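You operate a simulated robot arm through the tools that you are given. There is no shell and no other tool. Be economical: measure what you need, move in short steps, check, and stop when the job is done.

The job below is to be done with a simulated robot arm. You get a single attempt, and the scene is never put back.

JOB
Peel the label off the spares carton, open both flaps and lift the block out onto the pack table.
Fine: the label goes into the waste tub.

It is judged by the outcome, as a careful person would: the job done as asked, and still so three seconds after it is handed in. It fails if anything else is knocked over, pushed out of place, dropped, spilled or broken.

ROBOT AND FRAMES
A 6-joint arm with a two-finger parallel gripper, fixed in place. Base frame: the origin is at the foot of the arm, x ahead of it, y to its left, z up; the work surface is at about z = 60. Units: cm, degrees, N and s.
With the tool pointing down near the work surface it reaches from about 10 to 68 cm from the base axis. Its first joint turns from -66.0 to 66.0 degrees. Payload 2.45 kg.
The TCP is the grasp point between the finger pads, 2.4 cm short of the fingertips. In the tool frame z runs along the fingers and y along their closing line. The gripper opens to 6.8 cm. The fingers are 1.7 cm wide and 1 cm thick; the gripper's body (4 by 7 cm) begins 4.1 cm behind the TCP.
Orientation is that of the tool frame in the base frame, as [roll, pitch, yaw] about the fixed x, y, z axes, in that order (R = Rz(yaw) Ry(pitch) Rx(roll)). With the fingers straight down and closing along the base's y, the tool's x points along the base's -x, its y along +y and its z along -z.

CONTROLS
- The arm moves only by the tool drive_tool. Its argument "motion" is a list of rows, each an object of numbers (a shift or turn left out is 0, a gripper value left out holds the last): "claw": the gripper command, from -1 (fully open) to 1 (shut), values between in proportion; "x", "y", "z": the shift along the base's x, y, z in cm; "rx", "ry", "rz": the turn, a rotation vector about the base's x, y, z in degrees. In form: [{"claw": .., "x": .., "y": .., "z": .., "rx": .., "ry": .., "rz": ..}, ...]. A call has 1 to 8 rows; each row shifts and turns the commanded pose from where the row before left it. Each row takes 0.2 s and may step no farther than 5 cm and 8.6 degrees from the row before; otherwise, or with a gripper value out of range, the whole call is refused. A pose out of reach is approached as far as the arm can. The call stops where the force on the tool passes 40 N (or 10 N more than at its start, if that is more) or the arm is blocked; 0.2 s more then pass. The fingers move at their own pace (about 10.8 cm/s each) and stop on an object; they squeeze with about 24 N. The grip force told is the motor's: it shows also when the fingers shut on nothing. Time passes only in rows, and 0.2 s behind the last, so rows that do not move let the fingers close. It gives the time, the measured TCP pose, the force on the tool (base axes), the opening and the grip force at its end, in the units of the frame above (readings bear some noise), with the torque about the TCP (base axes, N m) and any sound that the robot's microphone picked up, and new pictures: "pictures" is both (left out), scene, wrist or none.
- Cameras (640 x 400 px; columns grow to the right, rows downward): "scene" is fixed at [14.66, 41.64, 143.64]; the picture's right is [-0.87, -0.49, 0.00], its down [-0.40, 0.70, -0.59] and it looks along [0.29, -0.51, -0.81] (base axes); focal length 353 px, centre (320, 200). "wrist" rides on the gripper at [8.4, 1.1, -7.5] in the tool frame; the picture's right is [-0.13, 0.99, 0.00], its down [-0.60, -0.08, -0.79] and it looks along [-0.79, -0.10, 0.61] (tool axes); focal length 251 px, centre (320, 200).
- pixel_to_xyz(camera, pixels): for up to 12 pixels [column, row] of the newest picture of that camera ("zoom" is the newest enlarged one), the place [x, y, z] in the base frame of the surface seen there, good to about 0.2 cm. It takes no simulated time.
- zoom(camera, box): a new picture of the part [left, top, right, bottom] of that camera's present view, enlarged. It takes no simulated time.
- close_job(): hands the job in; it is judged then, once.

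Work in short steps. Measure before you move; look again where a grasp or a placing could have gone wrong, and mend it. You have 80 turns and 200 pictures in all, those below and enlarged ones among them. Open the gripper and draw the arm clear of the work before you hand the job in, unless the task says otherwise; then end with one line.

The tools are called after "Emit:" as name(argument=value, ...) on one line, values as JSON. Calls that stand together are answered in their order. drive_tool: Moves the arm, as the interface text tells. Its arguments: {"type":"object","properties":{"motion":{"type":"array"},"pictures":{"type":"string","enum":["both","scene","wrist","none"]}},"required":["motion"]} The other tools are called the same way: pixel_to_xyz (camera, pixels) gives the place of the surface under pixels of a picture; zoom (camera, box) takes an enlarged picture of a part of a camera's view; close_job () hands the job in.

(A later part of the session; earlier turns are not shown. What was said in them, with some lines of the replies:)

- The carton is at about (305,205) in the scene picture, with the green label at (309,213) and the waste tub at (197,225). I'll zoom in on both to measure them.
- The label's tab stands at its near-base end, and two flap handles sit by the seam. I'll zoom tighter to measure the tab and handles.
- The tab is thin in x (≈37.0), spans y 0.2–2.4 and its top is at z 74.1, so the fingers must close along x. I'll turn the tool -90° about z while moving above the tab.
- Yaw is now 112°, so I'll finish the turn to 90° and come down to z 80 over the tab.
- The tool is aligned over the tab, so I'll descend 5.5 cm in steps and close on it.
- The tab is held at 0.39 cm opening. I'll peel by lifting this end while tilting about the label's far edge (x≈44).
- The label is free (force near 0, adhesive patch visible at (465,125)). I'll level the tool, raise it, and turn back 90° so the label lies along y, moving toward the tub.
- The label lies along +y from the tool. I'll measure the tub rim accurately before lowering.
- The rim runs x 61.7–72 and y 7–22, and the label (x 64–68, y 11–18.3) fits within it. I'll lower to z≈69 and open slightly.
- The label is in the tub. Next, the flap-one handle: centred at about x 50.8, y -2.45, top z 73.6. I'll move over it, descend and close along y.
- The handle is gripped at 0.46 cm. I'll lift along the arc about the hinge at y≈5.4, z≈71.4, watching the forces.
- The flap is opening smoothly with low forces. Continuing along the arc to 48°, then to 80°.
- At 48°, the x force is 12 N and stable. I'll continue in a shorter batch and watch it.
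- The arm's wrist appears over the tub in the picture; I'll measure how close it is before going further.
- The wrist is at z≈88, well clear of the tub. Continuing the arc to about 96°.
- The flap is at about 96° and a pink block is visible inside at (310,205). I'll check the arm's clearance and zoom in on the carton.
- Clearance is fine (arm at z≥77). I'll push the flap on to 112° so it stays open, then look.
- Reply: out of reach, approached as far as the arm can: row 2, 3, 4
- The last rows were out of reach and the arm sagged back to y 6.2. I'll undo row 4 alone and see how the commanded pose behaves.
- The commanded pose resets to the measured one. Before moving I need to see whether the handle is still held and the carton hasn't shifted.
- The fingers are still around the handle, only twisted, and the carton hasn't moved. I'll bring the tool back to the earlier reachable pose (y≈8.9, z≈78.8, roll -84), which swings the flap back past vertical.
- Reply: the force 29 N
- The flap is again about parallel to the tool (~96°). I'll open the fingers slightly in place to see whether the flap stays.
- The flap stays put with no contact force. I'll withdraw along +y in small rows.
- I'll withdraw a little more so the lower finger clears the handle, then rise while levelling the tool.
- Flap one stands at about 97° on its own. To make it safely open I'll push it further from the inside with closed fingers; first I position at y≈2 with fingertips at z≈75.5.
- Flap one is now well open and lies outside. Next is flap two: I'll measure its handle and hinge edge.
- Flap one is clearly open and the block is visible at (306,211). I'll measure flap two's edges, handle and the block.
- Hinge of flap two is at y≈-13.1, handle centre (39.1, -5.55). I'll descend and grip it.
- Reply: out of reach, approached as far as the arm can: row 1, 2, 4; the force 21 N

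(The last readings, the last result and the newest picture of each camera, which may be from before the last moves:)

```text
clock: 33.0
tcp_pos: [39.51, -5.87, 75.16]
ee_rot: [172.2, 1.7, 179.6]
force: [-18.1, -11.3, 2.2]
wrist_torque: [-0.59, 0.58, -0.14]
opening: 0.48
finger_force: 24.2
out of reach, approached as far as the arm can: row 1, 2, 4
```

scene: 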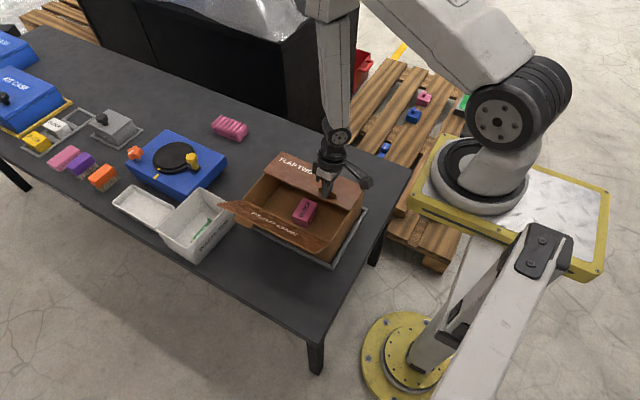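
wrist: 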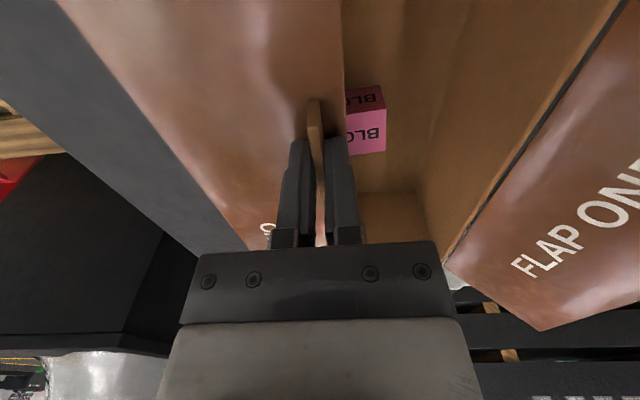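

Tilting this way is blocked by the arm's limits, so I'll let go here (the flap is only ~8° up). I'll see whether it stays ajar, then plan to lift its free edge from inside with tilted fingers.

Emit:
drive_tool(motion=[{"claw": 0.3}, {}, {"z": 1.5}, {"z": 3, "rx": -4}, {"z": 4, "rx": -4}])

Emit:
zoom(camera="scene", box=[220, 140, 390, 270])

```text
clock: 34.2
tcp_pos: [39.78, -5.88, 83.72]
ee_rot: [-180.0, 1.9, -179.9]
force: [0.3, 0.4, 0.7]
wrist_torque: [-0.01, 0.03, 0.0]
opening: 2.4
finger_force: 0.1
```

scene: 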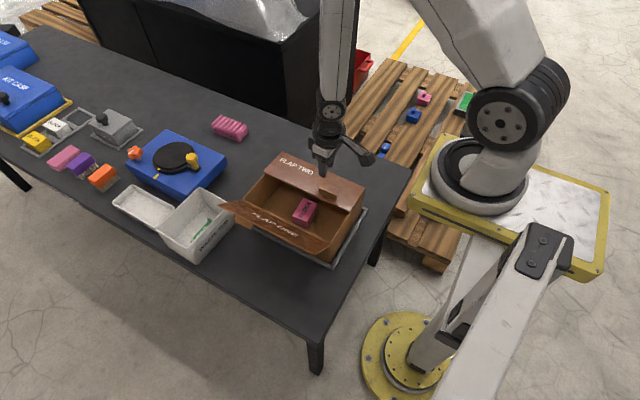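
wrist: 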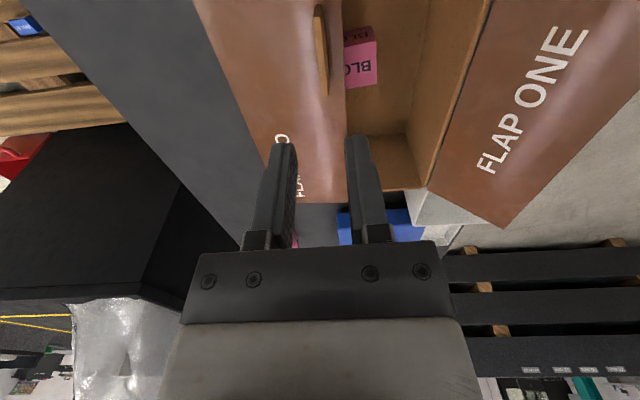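

```text
3.08 times, centred on (305, 205) of scene
```

zoom: 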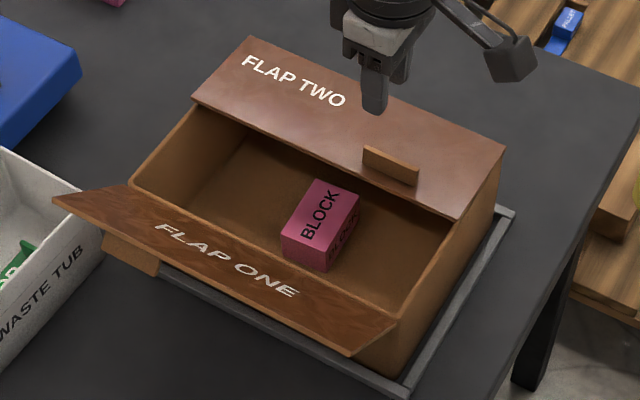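

Flap two holds slightly ajar, so the hinges have friction. I'll measure its free edge and then position tilted closed fingers in the opening.

Emit:
pixel_to_xyz(camera="zoom", pixels=[[196, 97], [455, 215], [330, 155], [300, 142], [400, 312], [350, 352]])

Emit:
drive_tool(motion=[{"claw": 1, "x": 1.5, "y": 2.5, "z": 2, "rx": -8}, {"x": 1.5, "y": 2.5, "z": 2, "rx": -8}, {"x": 1.5, "y": 1.5, "rx": -8}, {"x": 0.5, "y": 0.5, "rx": -8}, {"y": 0.5, "rx": -8}, {"rx": -5}], pictures="scene")

```text
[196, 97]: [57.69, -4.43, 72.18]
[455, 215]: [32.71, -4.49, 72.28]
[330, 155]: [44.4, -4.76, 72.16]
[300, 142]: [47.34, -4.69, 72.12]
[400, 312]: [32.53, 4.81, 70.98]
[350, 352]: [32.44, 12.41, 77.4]
```

```text
clock: 35.6
tcp_pos: [44.65, 1.45, 87.79]
ee_rot: [-134.8, 1.3, -178.6]
force: [-0.1, 1.1, -0.6]
wrist_torque: [-0.02, -0.01, -0.03]
opening: 0.02
finger_force: 23.3
```

scene: 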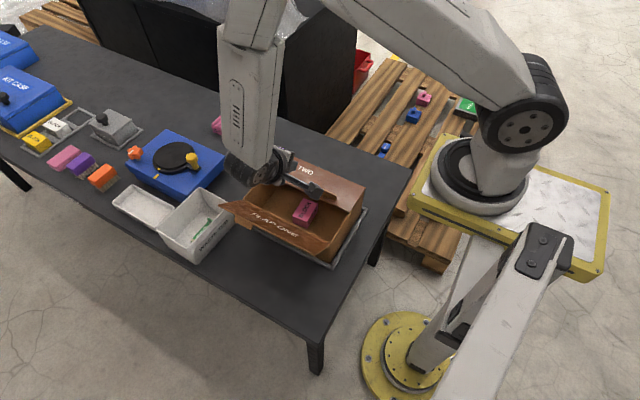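

The flap edge is at y≈-4.4, z≈72.1. I'll approach along the 45° finger direction so the gripper body clears flap one, stopping with the tips under the edge.

Emit:
drive_tool(motion=[{"claw": 1, "y": 4.15, "z": -2.4}, {"y": 4.15, "z": -2.4}, {"y": -3, "z": -3}, {"y": -3, "z": -3}])

```text
clock: 36.6
tcp_pos: [44.4, 4.07, 77.0]
ee_rot: [-134.9, 1.4, -178.5]
force: [0.4, 0.7, -0.4]
wrist_torque: [0.02, 0.04, -0.02]
opening: 0.0
finger_force: 23.3
```

scene: 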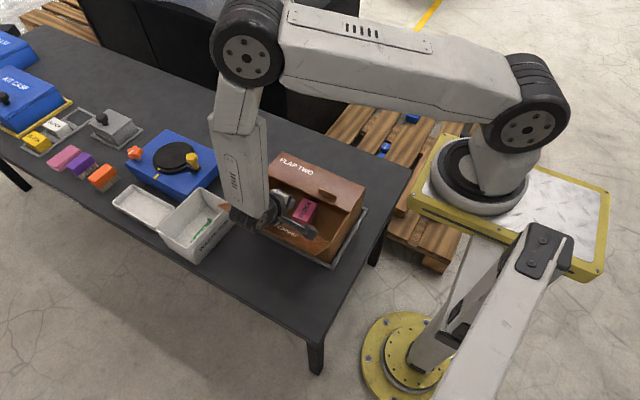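
wrist: 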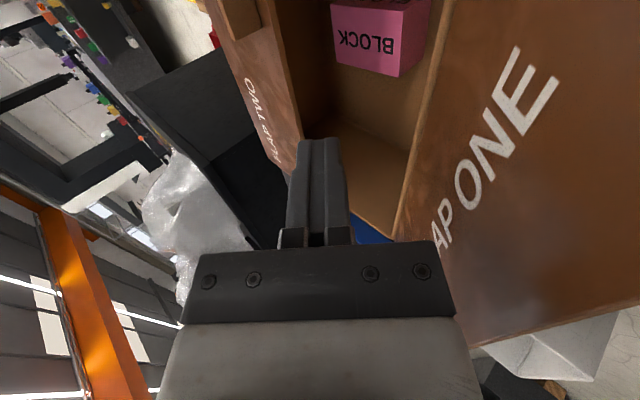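

The approach is clear with no force. I'll go on along the diagonal to about (y -2.4, z 70.6).

Emit:
drive_tool(motion=[{"claw": 1, "y": -2, "z": -2}, {"y": -2, "z": -2}, {"y": -1.5, "z": -1.5}, {"y": -1, "z": -0.9}])

Emit:
zoom(camera="scene", box=[200, 130, 390, 270])

```text
clock: 37.6
tcp_pos: [44.68, -2.43, 70.56]
ee_rot: [-134.9, 1.4, -178.6]
force: [-0.5, 0.0, -0.1]
wrist_torque: [0.0, -0.02, 0.02]
opening: 0.0
finger_force: 23.8
```

scene: 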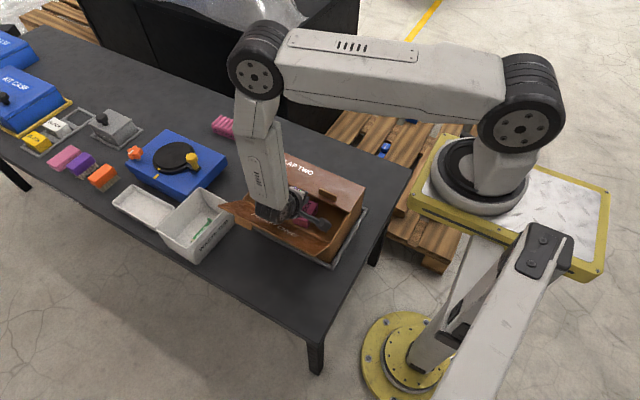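
wrist: 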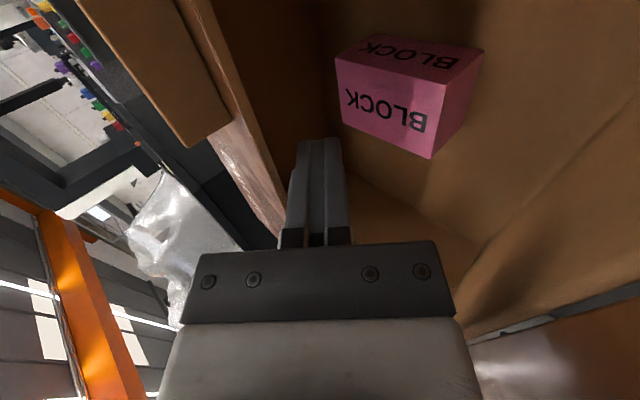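

```text
2.86 times, centred on (295, 200) of scene
```

zoom: 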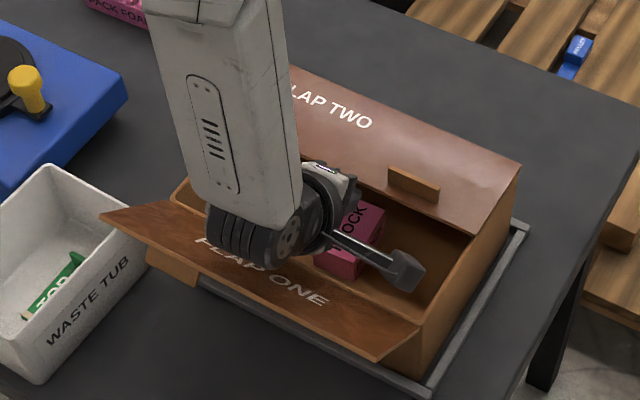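

Fingers are in position under the edge with no contact. I'll move 0.9 cm in and then lift along the flap's edge arc to about 45°.

Emit:
drive_tool(motion=[{"claw": 1, "y": -0.9}, {"y": -0.15, "z": 0.85}, {"y": -0.15, "z": 0.85}, {"y": -0.25, "z": 0.75}, {"y": -0.25, "z": 0.75}, {"y": -0.8, "z": 1.3}, {"y": -1.0, "z": 1.2}])

Emit:
zoom(camera="scene", box=[200, 130, 390, 270])

```text
clock: 39.2
tcp_pos: [44.81, -6.08, 76.14]
ee_rot: [-134.9, 1.4, -178.6]
force: [-1.3, 0.2, -0.5]
wrist_torque: [0.01, -0.02, 0.01]
opening: 0.02
finger_force: 24.1
```

scene: 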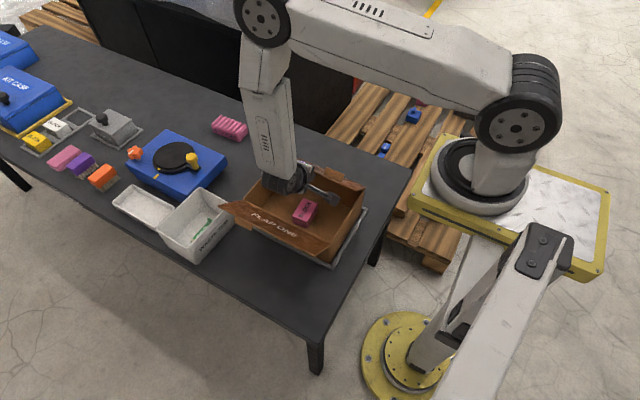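
wrist: 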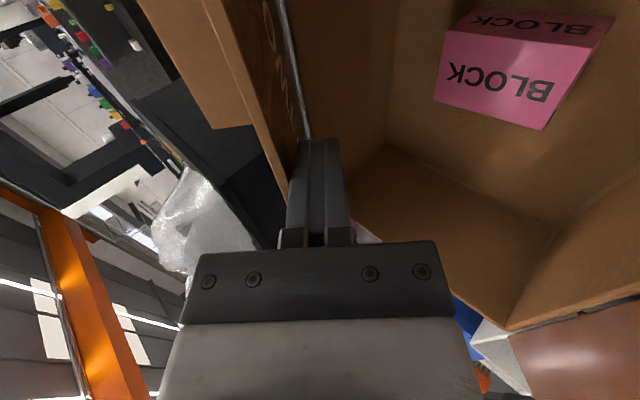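

```text
2.86 times, centred on (295, 200) of scene
```

zoom: 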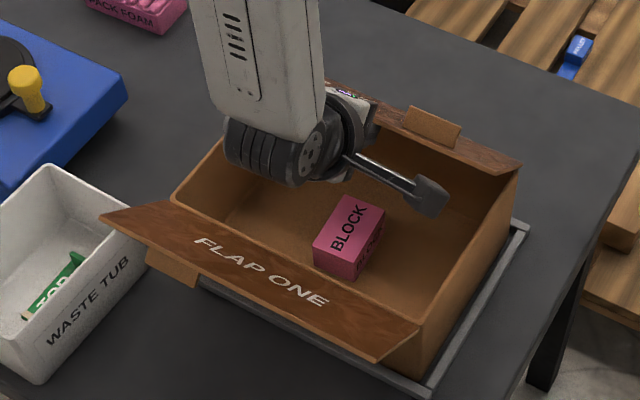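

Flap two is at about 45° now. I'll keep pushing -y with the tips against its inner face to swing it past vertical.

Emit:
drive_tool(motion=[{"claw": 1, "y": -1, "z": 0.4}, {"y": -1, "z": 0.3}, {"y": -1, "z": 0.2}, {"y": -1}, {"y": -1}, {"y": -1}, {"y": -1}, {"y": -1}])

Emit:
zoom(camera="scene", box=[200, 130, 390, 270])

```text
clock: 41.0
tcp_pos: [44.76, -14.06, 77.11]
ee_rot: [-134.9, 1.5, -178.5]
force: [0.7, -0.2, -0.6]
wrist_torque: [0.01, 0.01, 0.01]
opening: 0.01
finger_force: 23.5
```

scene: 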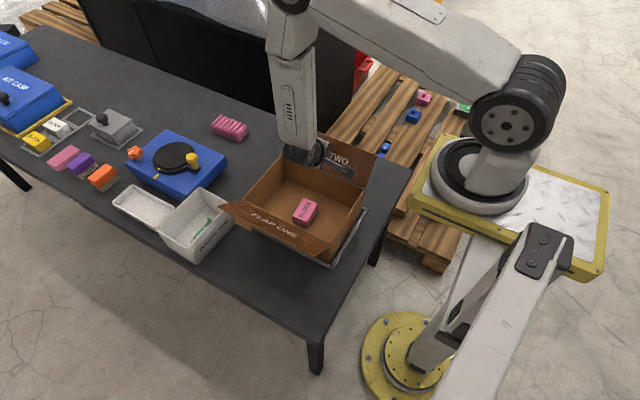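
wrist: 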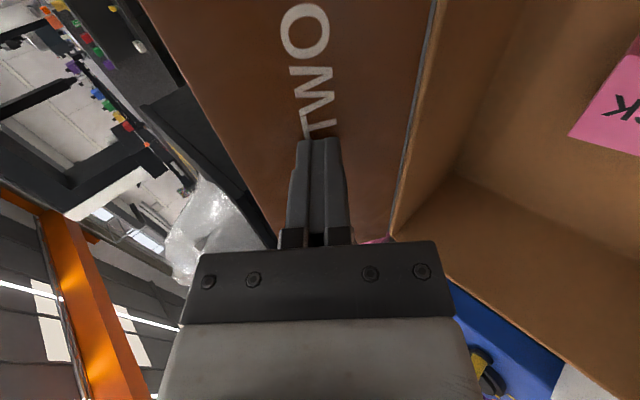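

```text
2.86 times, centred on (295, 200) of scene
```

zoom: 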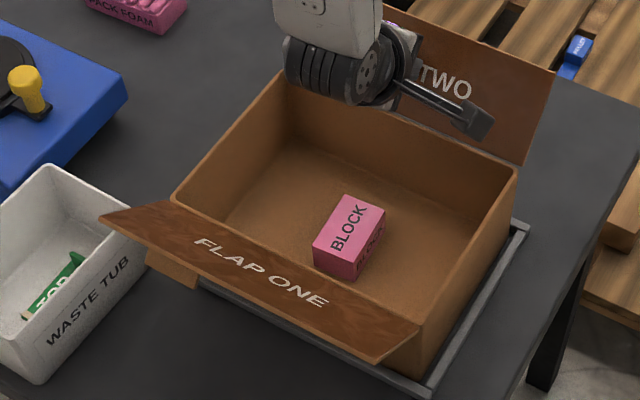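

Flap two is past vertical; 2 cm more of push brings it to match flap one, then I'll retreat up and level the tool.

Emit:
drive_tool(motion=[{"claw": 1, "y": -1}, {"y": -1}, {"y": 3, "z": 2}, {"y": 3, "z": 4}, {"y": 3, "z": 4, "rx": 8}, {"y": 2, "z": 3, "rx": 8}, {"rx": 8}, {"rx": 8}])

Emit:
zoom(camera="scene", box=[200, 130, 390, 270])

```text
clock: 42.8
tcp_pos: [44.63, -5.25, 90.06]
ee_rot: [-167.2, 2.1, -179.5]
force: [-0.7, -0.3, -1.1]
wrist_torque: [-0.02, 0.0, 0.01]
opening: 0.0
finger_force: 23.9
```

scene: 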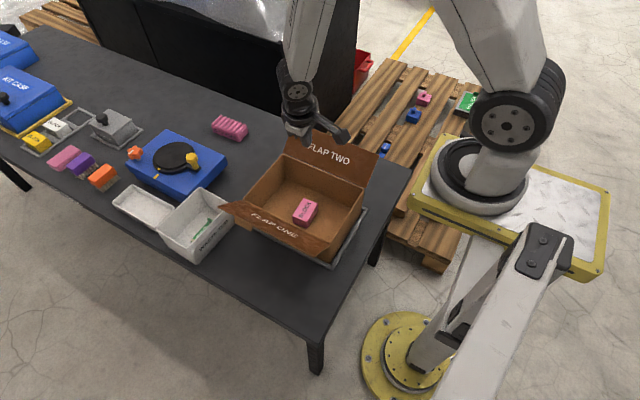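
wrist: 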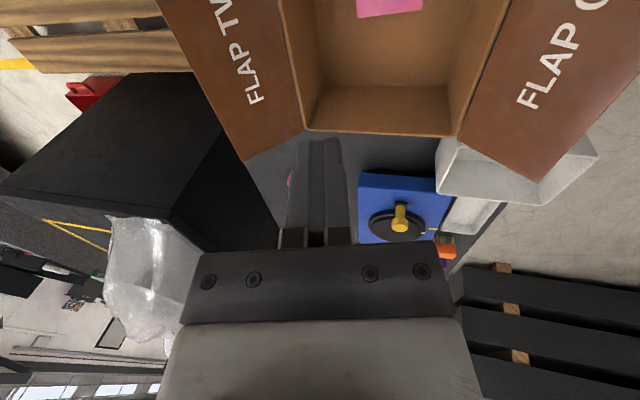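

```text
2.86 times, centred on (295, 200) of scene
```

zoom: 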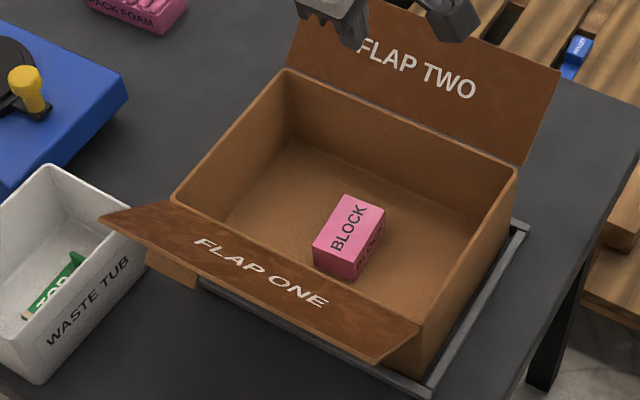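

Both flaps hold open (~130°). Now I'll measure the block and candidate free space on the table beyond the carton around (65,-5).

Emit:
pixel_to_xyz(camera="zoom", pixels=[[345, 197], [384, 212], [314, 245], [354, 260], [349, 228], [352, 278], [370, 250]])

Emit:
pixel_to_xyz(camera="scene", pixels=[[228, 160], [240, 185], [244, 215], [255, 170], [213, 130], [247, 132], [225, 175], [265, 158], [214, 183], [245, 235], [255, 270], [284, 155]])

```text
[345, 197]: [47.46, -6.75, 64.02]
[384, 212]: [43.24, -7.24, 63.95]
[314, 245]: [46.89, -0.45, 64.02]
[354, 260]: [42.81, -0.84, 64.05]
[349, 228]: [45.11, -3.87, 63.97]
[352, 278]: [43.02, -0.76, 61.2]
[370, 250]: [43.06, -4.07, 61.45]
```

```text
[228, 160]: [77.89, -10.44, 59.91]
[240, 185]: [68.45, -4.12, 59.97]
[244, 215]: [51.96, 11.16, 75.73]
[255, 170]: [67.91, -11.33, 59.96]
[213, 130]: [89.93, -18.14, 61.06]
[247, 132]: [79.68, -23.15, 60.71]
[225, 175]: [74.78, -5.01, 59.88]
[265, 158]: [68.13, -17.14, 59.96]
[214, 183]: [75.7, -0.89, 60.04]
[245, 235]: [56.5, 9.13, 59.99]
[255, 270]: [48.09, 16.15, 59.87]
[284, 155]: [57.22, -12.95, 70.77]
```

The block's top spans about 4.1 cm (x) by 6.4 cm (y), centred (45.1,-3.8), turned ≈+5°, top z 64, so I'll grip across x. I'll turn the tool by -85° at height, then tilt slightly so the camera bracket clears the carton wall.

Emit:
drive_tool(motion=[{"claw": -1, "rx": 7, "ry": 2, "y": 0.5}, {"rx": 6, "y": 0.5, "x": 0.4}, {"rz": -8.5, "y": 0.4}, {"rz": -8.5}, {"rz": -8.5}, {"rz": -8.5}, {"rz": -8.5}, {"rz": -8.5}], pictures="none")

Emit:
drive_tool(motion=[{"claw": -1, "rz": -8.5}, {"rz": -8.5}, {"rz": -8.5}, {"rz": -8.5}, {"rx": 6}, {"rx": 6}, {"rx": 6}])

```text
clock: 44.6
tcp_pos: [45.12, -3.86, 90.18]
ee_rot: [-179.9, 0.1, 129.2]
force: [0.1, -1.2, 0.3]
wrist_torque: [-0.01, -0.01, 0.03]
opening: 6.78
finger_force: 0.0
```

```text
clock: 46.2
tcp_pos: [45.02, -3.76, 90.12]
ee_rot: [178.3, -18.0, 95.7]
force: [0.2, 0.4, 0.4]
wrist_torque: [-0.02, 0.0, 0.0]
opening: 6.78
finger_force: 0.0
```

scene: 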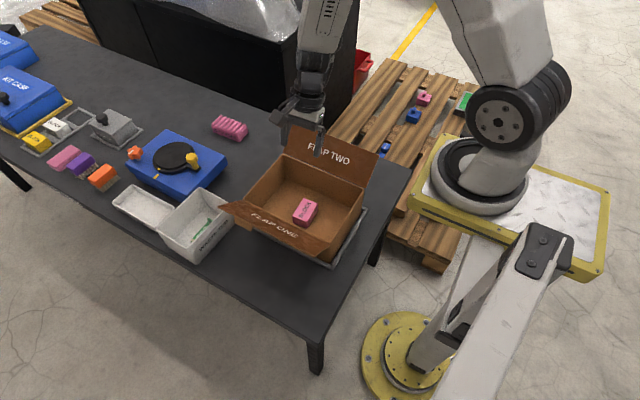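
wrist: 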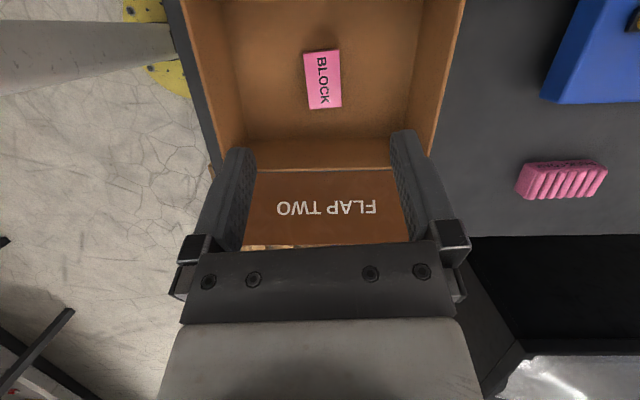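

The tilt works. I'll descend straight down inside the carton to z≈70 and check.

Emit:
drive_tool(motion=[{"claw": -1, "z": -5}, {"z": -5}, {"z": -4}, {"z": -3}, {"z": -3}])

Emit:
zoom(camera="scene", box=[220, 130, 390, 270])

```text
clock: 47.4
tcp_pos: [45.15, -3.8, 70.45]
ee_rot: [178.4, -17.9, 95.7]
force: [-0.1, -0.6, 0.2]
wrist_torque: [0.02, 0.03, -0.02]
opening: 6.83
finger_force: 0.1
```

scene: 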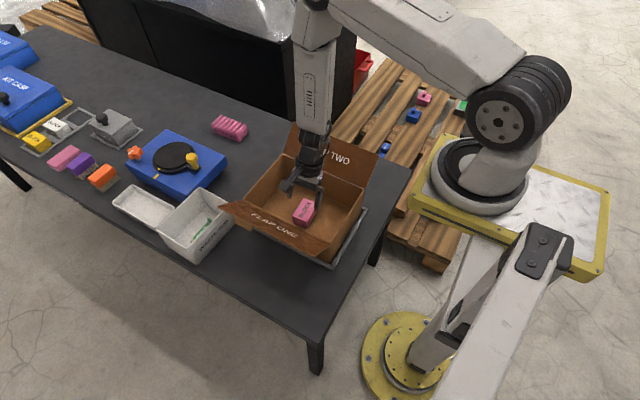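
wrist: 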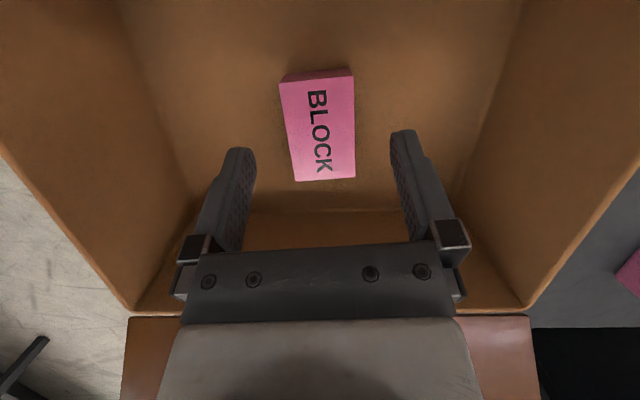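

```text
2.86 times, centred on (305, 200) of scene
```

zoom: 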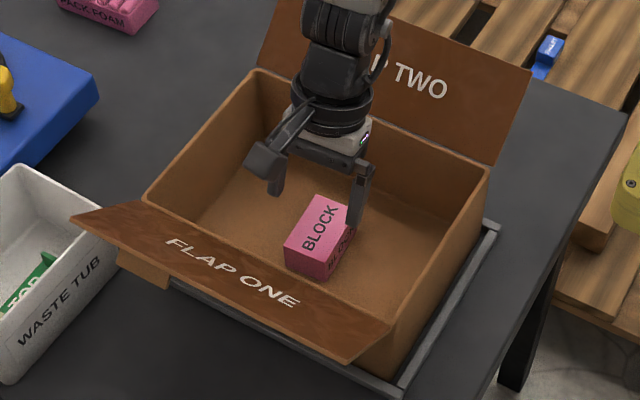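

The block lies between the fingers in the wrist view. I'll recheck its corners from this close view.

Emit:
pixel_to_xyz(camera="wrist", pixels=[[281, 83], [352, 76], [297, 180], [355, 177], [320, 130], [330, 230], [200, 120]])

```text
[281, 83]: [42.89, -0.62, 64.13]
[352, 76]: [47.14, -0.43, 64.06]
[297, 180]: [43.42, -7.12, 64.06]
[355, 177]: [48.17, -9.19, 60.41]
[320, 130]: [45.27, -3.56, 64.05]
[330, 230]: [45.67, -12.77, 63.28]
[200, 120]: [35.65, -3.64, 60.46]
```

Block centre (45.2,-3.75), rotated ≈4.7°, matches the tool. Descending 6.8 cm to z≈63.6 and closing.

Emit:
drive_tool(motion=[{"claw": -1, "z": -3}, {"z": -2.3}, {"z": -1.5}, {"claw": 1}, {}, {}, {}])

```text
clock: 49.0
tcp_pos: [45.04, -3.71, 63.45]
ee_rot: [178.3, -17.9, 95.6]
force: [0.6, 0.6, 0.3]
wrist_torque: [0.06, 0.06, -0.02]
opening: 4.54
finger_force: 24.1
```

scene: 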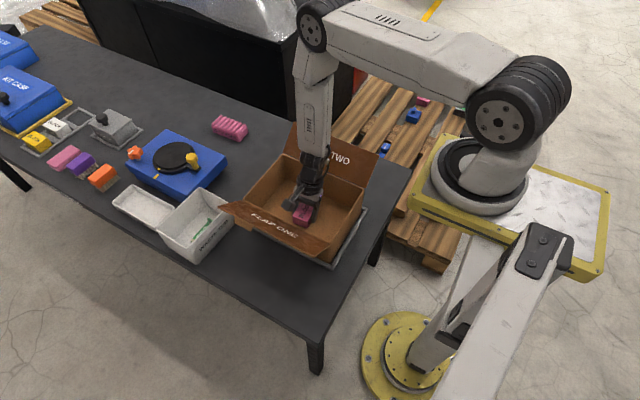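
wrist: 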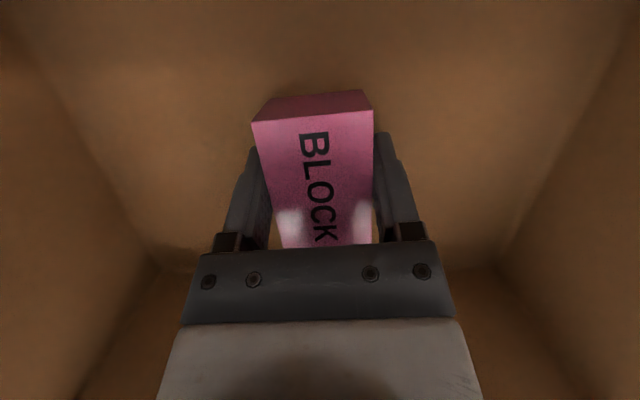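

The block is held at 4.54 cm. I'll lift it straight up.

Emit:
drive_tool(motion=[{"claw": 1, "z": 1.5}, {"z": 2.5}, {"z": 3.5}, {"z": 4}, {"z": 4}, {"z": 4}, {"z": 3}])

```text
clock: 50.6
tcp_pos: [45.16, -3.9, 85.78]
ee_rot: [178.4, -17.9, 95.6]
force: [0.9, 0.3, -4.3]
wrist_torque: [-0.01, -0.01, 0.0]
opening: 4.47
finger_force: 23.8
```

scene: 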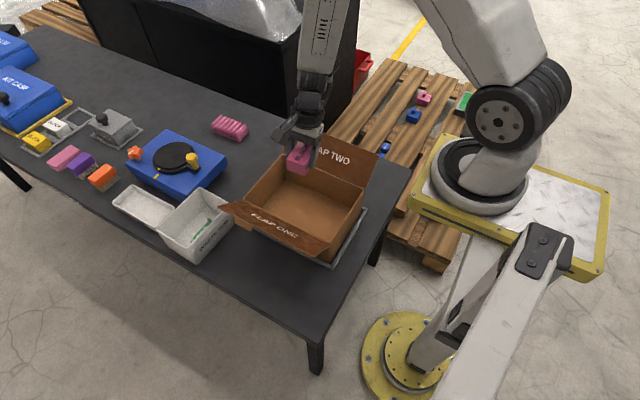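
wrist: 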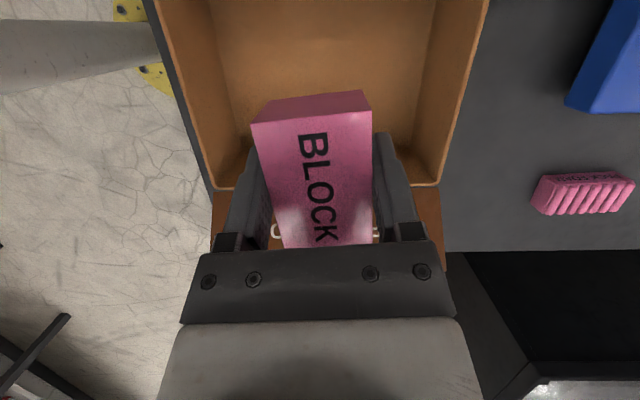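

Lifted (about 4 N load). I'll carry it, keeping the same tilt, to above (65.8,-7) beyond the carton.

Emit:
drive_tool(motion=[{"claw": 1, "x": 3.5, "y": -0.5}, {"x": 4.3, "y": -0.6}, {"x": 4.3, "y": -0.7}, {"x": 4.3, "y": -0.7}, {"x": 4.2, "y": -0.6}, {}])

```text
clock: 52.0
tcp_pos: [65.42, -7.02, 85.91]
ee_rot: [178.4, -18.0, 95.6]
force: [0.1, -0.3, -2.4]
wrist_torque: [-0.02, 0.02, -0.01]
opening: 4.47
finger_force: 23.9
```

scene: 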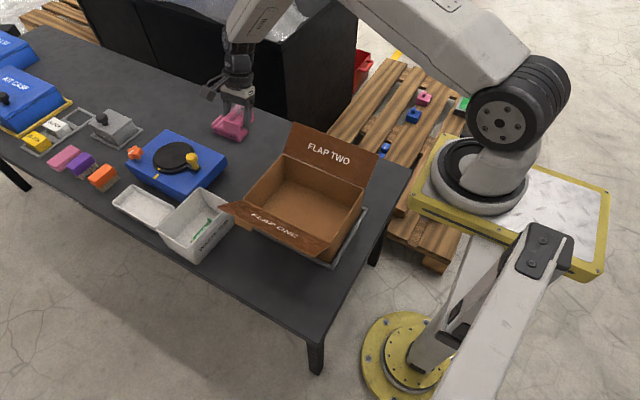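
wrist: 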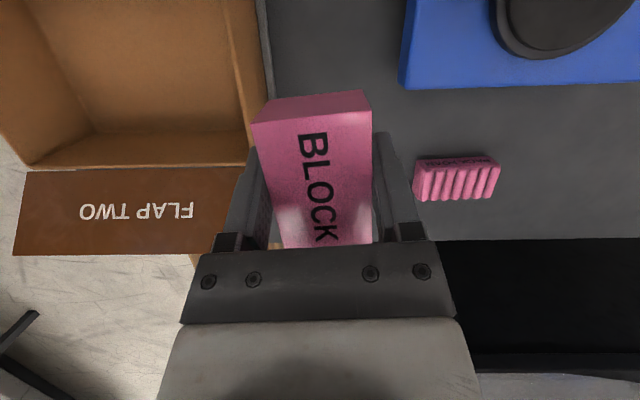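

The table below is free between the carton and the turntable. Lowering to z≈65 first.

Emit:
drive_tool(motion=[{"claw": 1, "x": 0.4, "z": -4.5}, {"z": -4.5}, {"z": -4.5}, {"z": -4}, {"z": -3}, {}])

```text
clock: 53.4
tcp_pos: [66.02, -6.91, 65.22]
ee_rot: [178.4, -17.9, 95.6]
force: [-0.5, 0.0, -3.6]
wrist_torque: [-0.01, 0.01, -0.01]
opening: 4.49
finger_force: 23.9
```

scene: 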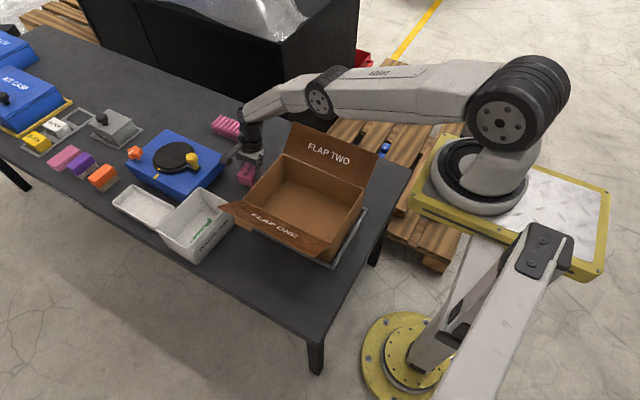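
wrist: 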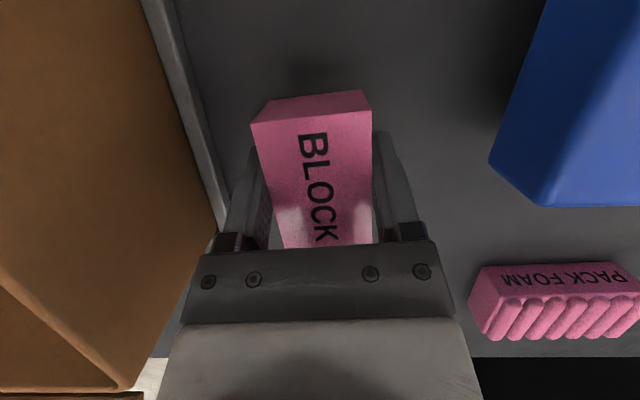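

I'll check the forearm's clearance to flap two before the last 2 cm.

Emit:
pixel_to_xyz(camera="scene", pixels=[[290, 108], [310, 110], [330, 112], [292, 125], [335, 138], [260, 118]])

Emit:
zoom(camera="scene", box=[200, 70, 390, 210])

```text
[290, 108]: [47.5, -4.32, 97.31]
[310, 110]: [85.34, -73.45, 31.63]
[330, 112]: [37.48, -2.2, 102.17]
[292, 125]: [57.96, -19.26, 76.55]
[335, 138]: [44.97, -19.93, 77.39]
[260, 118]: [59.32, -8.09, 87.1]
```

```text
2.86 times, centred on (295, 140) of scene
```

zoom: 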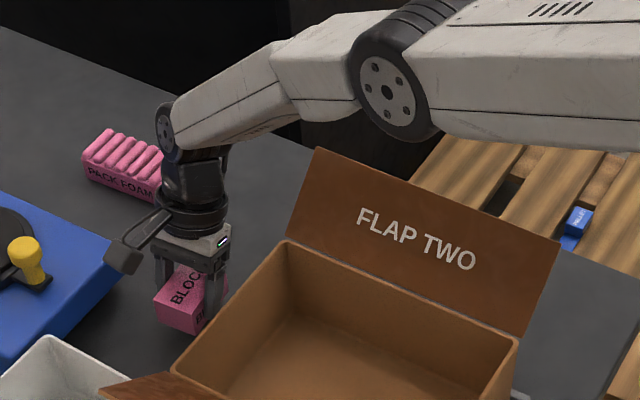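

The forearm is clear (z 87+ against 77). Lowering the last 2.2 cm gently to table contact.

Emit:
drive_tool(motion=[{"claw": 1, "z": -1}, {"z": -0.6}, {"z": -0.4}, {"z": -0.2}, {}], pictures="none")

```text
clock: 54.6
tcp_pos: [65.46, -6.85, 63.46]
ee_rot: [178.3, -17.9, 95.6]
force: [0.0, -0.2, -2.9]
wrist_torque: [0.01, -0.04, 0.01]
opening: 4.49
finger_force: 24.3
out of reach, approached as far as the arm can: row 2, 4
```

The arm is at its reach limit at z 63.46 (about 0.5 cm above the table). I'll draw in 1.2 cm in x and finish lowering.

Emit:
drive_tool(motion=[{"claw": 1, "x": -0.6}, {"x": -0.6}, {"z": -0.25}, {"z": -0.2}, {}])

```text
clock: 55.8
tcp_pos: [64.11, -6.69, 63.16]
ee_rot: [178.2, -17.9, 95.7]
force: [0.2, 0.5, -2.8]
wrist_torque: [0.03, -0.01, 0.01]
opening: 4.47
finger_force: 24.3
```

scene: 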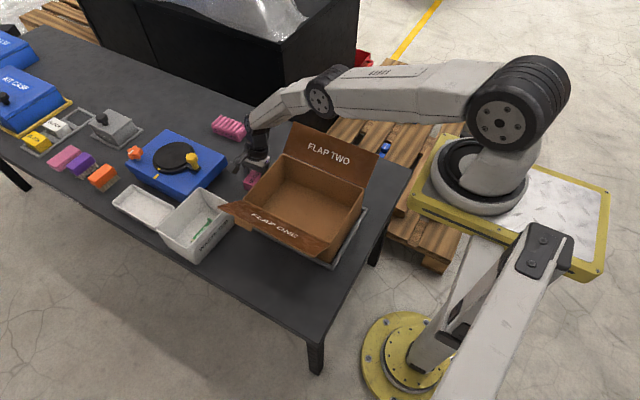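
wrist: 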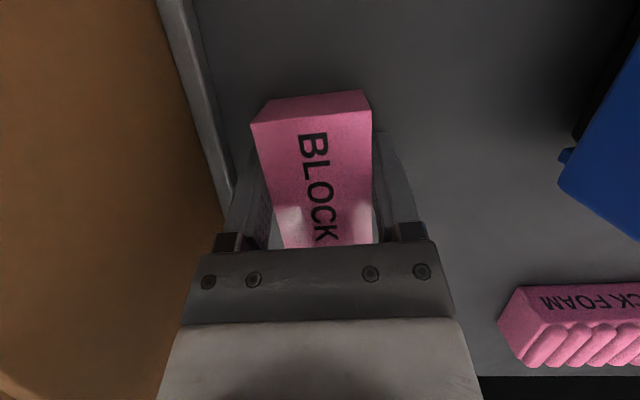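

Force still shows the full load, so the block is about 0.2 cm up. I'll check the tray rim distance and lower in tiny steps.

Emit:
pixel_to_xyz(camera="wrist", pixels=[[195, 100], [205, 100], [215, 150], [230, 190], [240, 120]])

Emit:
drive_tool(motion=[{"claw": 1, "z": -0.15}, {"z": -0.1}, {}], pictures="none")

```text
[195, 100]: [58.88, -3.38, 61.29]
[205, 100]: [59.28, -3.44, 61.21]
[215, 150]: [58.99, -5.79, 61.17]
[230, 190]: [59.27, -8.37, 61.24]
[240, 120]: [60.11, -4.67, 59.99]
```

```text
clock: 56.6
tcp_pos: [64.46, -6.78, 63.0]
ee_rot: [178.3, -17.9, 95.6]
force: [-6.2, 2.4, 19.1]
wrist_torque: [0.18, 0.69, -0.03]
opening: 4.49
finger_force: 24.3
```

The block touches the table (19 N). I'll ease 0.1 cm, open just enough (tray rim at x 59.3 leaves room), and rise.

Emit:
drive_tool(motion=[{"claw": 1, "z": 0.12}, {"claw": -0.6}, {}, {}, {"z": 1}, {"z": 2}, {"z": 4}, {"z": 4}])

```text
clock: 58.4
tcp_pos: [64.24, -6.74, 74.01]
ee_rot: [178.3, -17.9, 95.6]
force: [1.3, -0.2, -0.6]
wrist_torque: [0.0, -0.01, -0.01]
opening: 5.46
finger_force: 0.1
```

scene: 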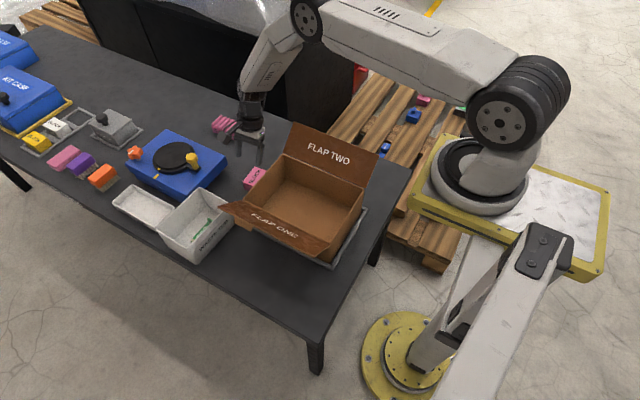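
wrist: 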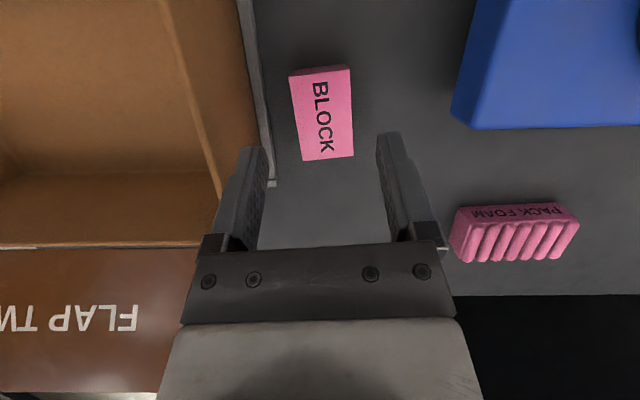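

The block lies flat on the table, clear of the tray. I'll raise the arm and draw it back, then inspect everything.

Emit:
drive_tool(motion=[{"claw": -1, "z": 5}, {"z": 5}, {"z": 5}, {"z": 5}, {"z": 5}, {"x": -4}, {"x": -4}, {"x": -4}], pictures="both")

Emit:
zoom(camera="scene", box=[120, 110, 400, 285])

```text
clock: 60.2
tcp_pos: [52.25, -6.89, 99.19]
ee_rot: [178.3, -17.9, 95.6]
force: [0.7, 0.4, -0.1]
wrist_torque: [0.0, -0.02, 0.04]
opening: 6.81
finger_force: 0.2
```

scene: 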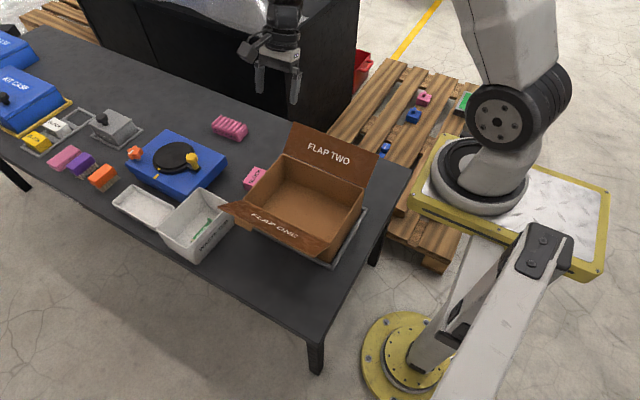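
wrist: 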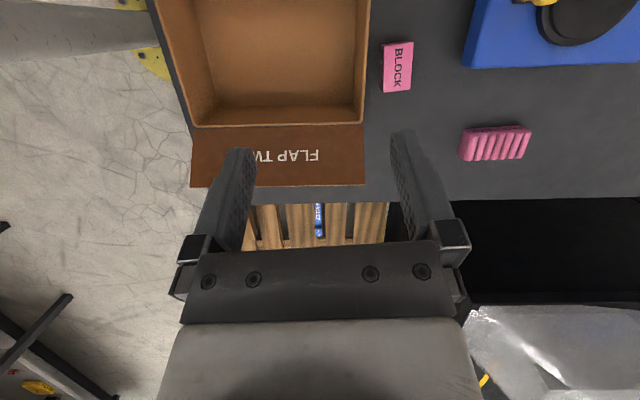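

```text
2.29 times, centred on (260, 198) of scene
```

zoom: 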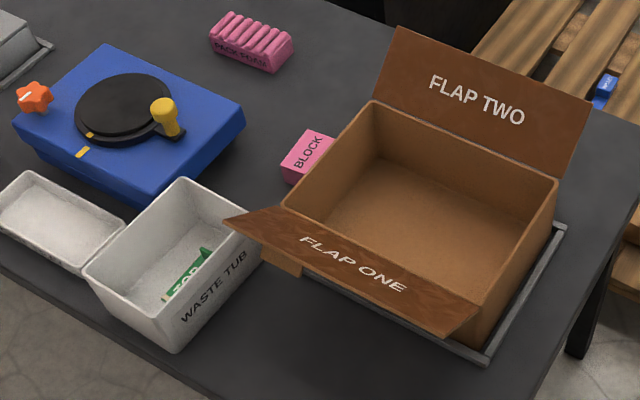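

The label is in the tub, both flaps hold open, the block is on the table, nothing else has moved, and the arm is clear. I'm handing the job in.

Emit:
close_job()

```text
The job is handed in.
```

The label is peeled off and in the waste tub, both flaps are open, and the block is on the pack table, set down between the carton and the turntable.
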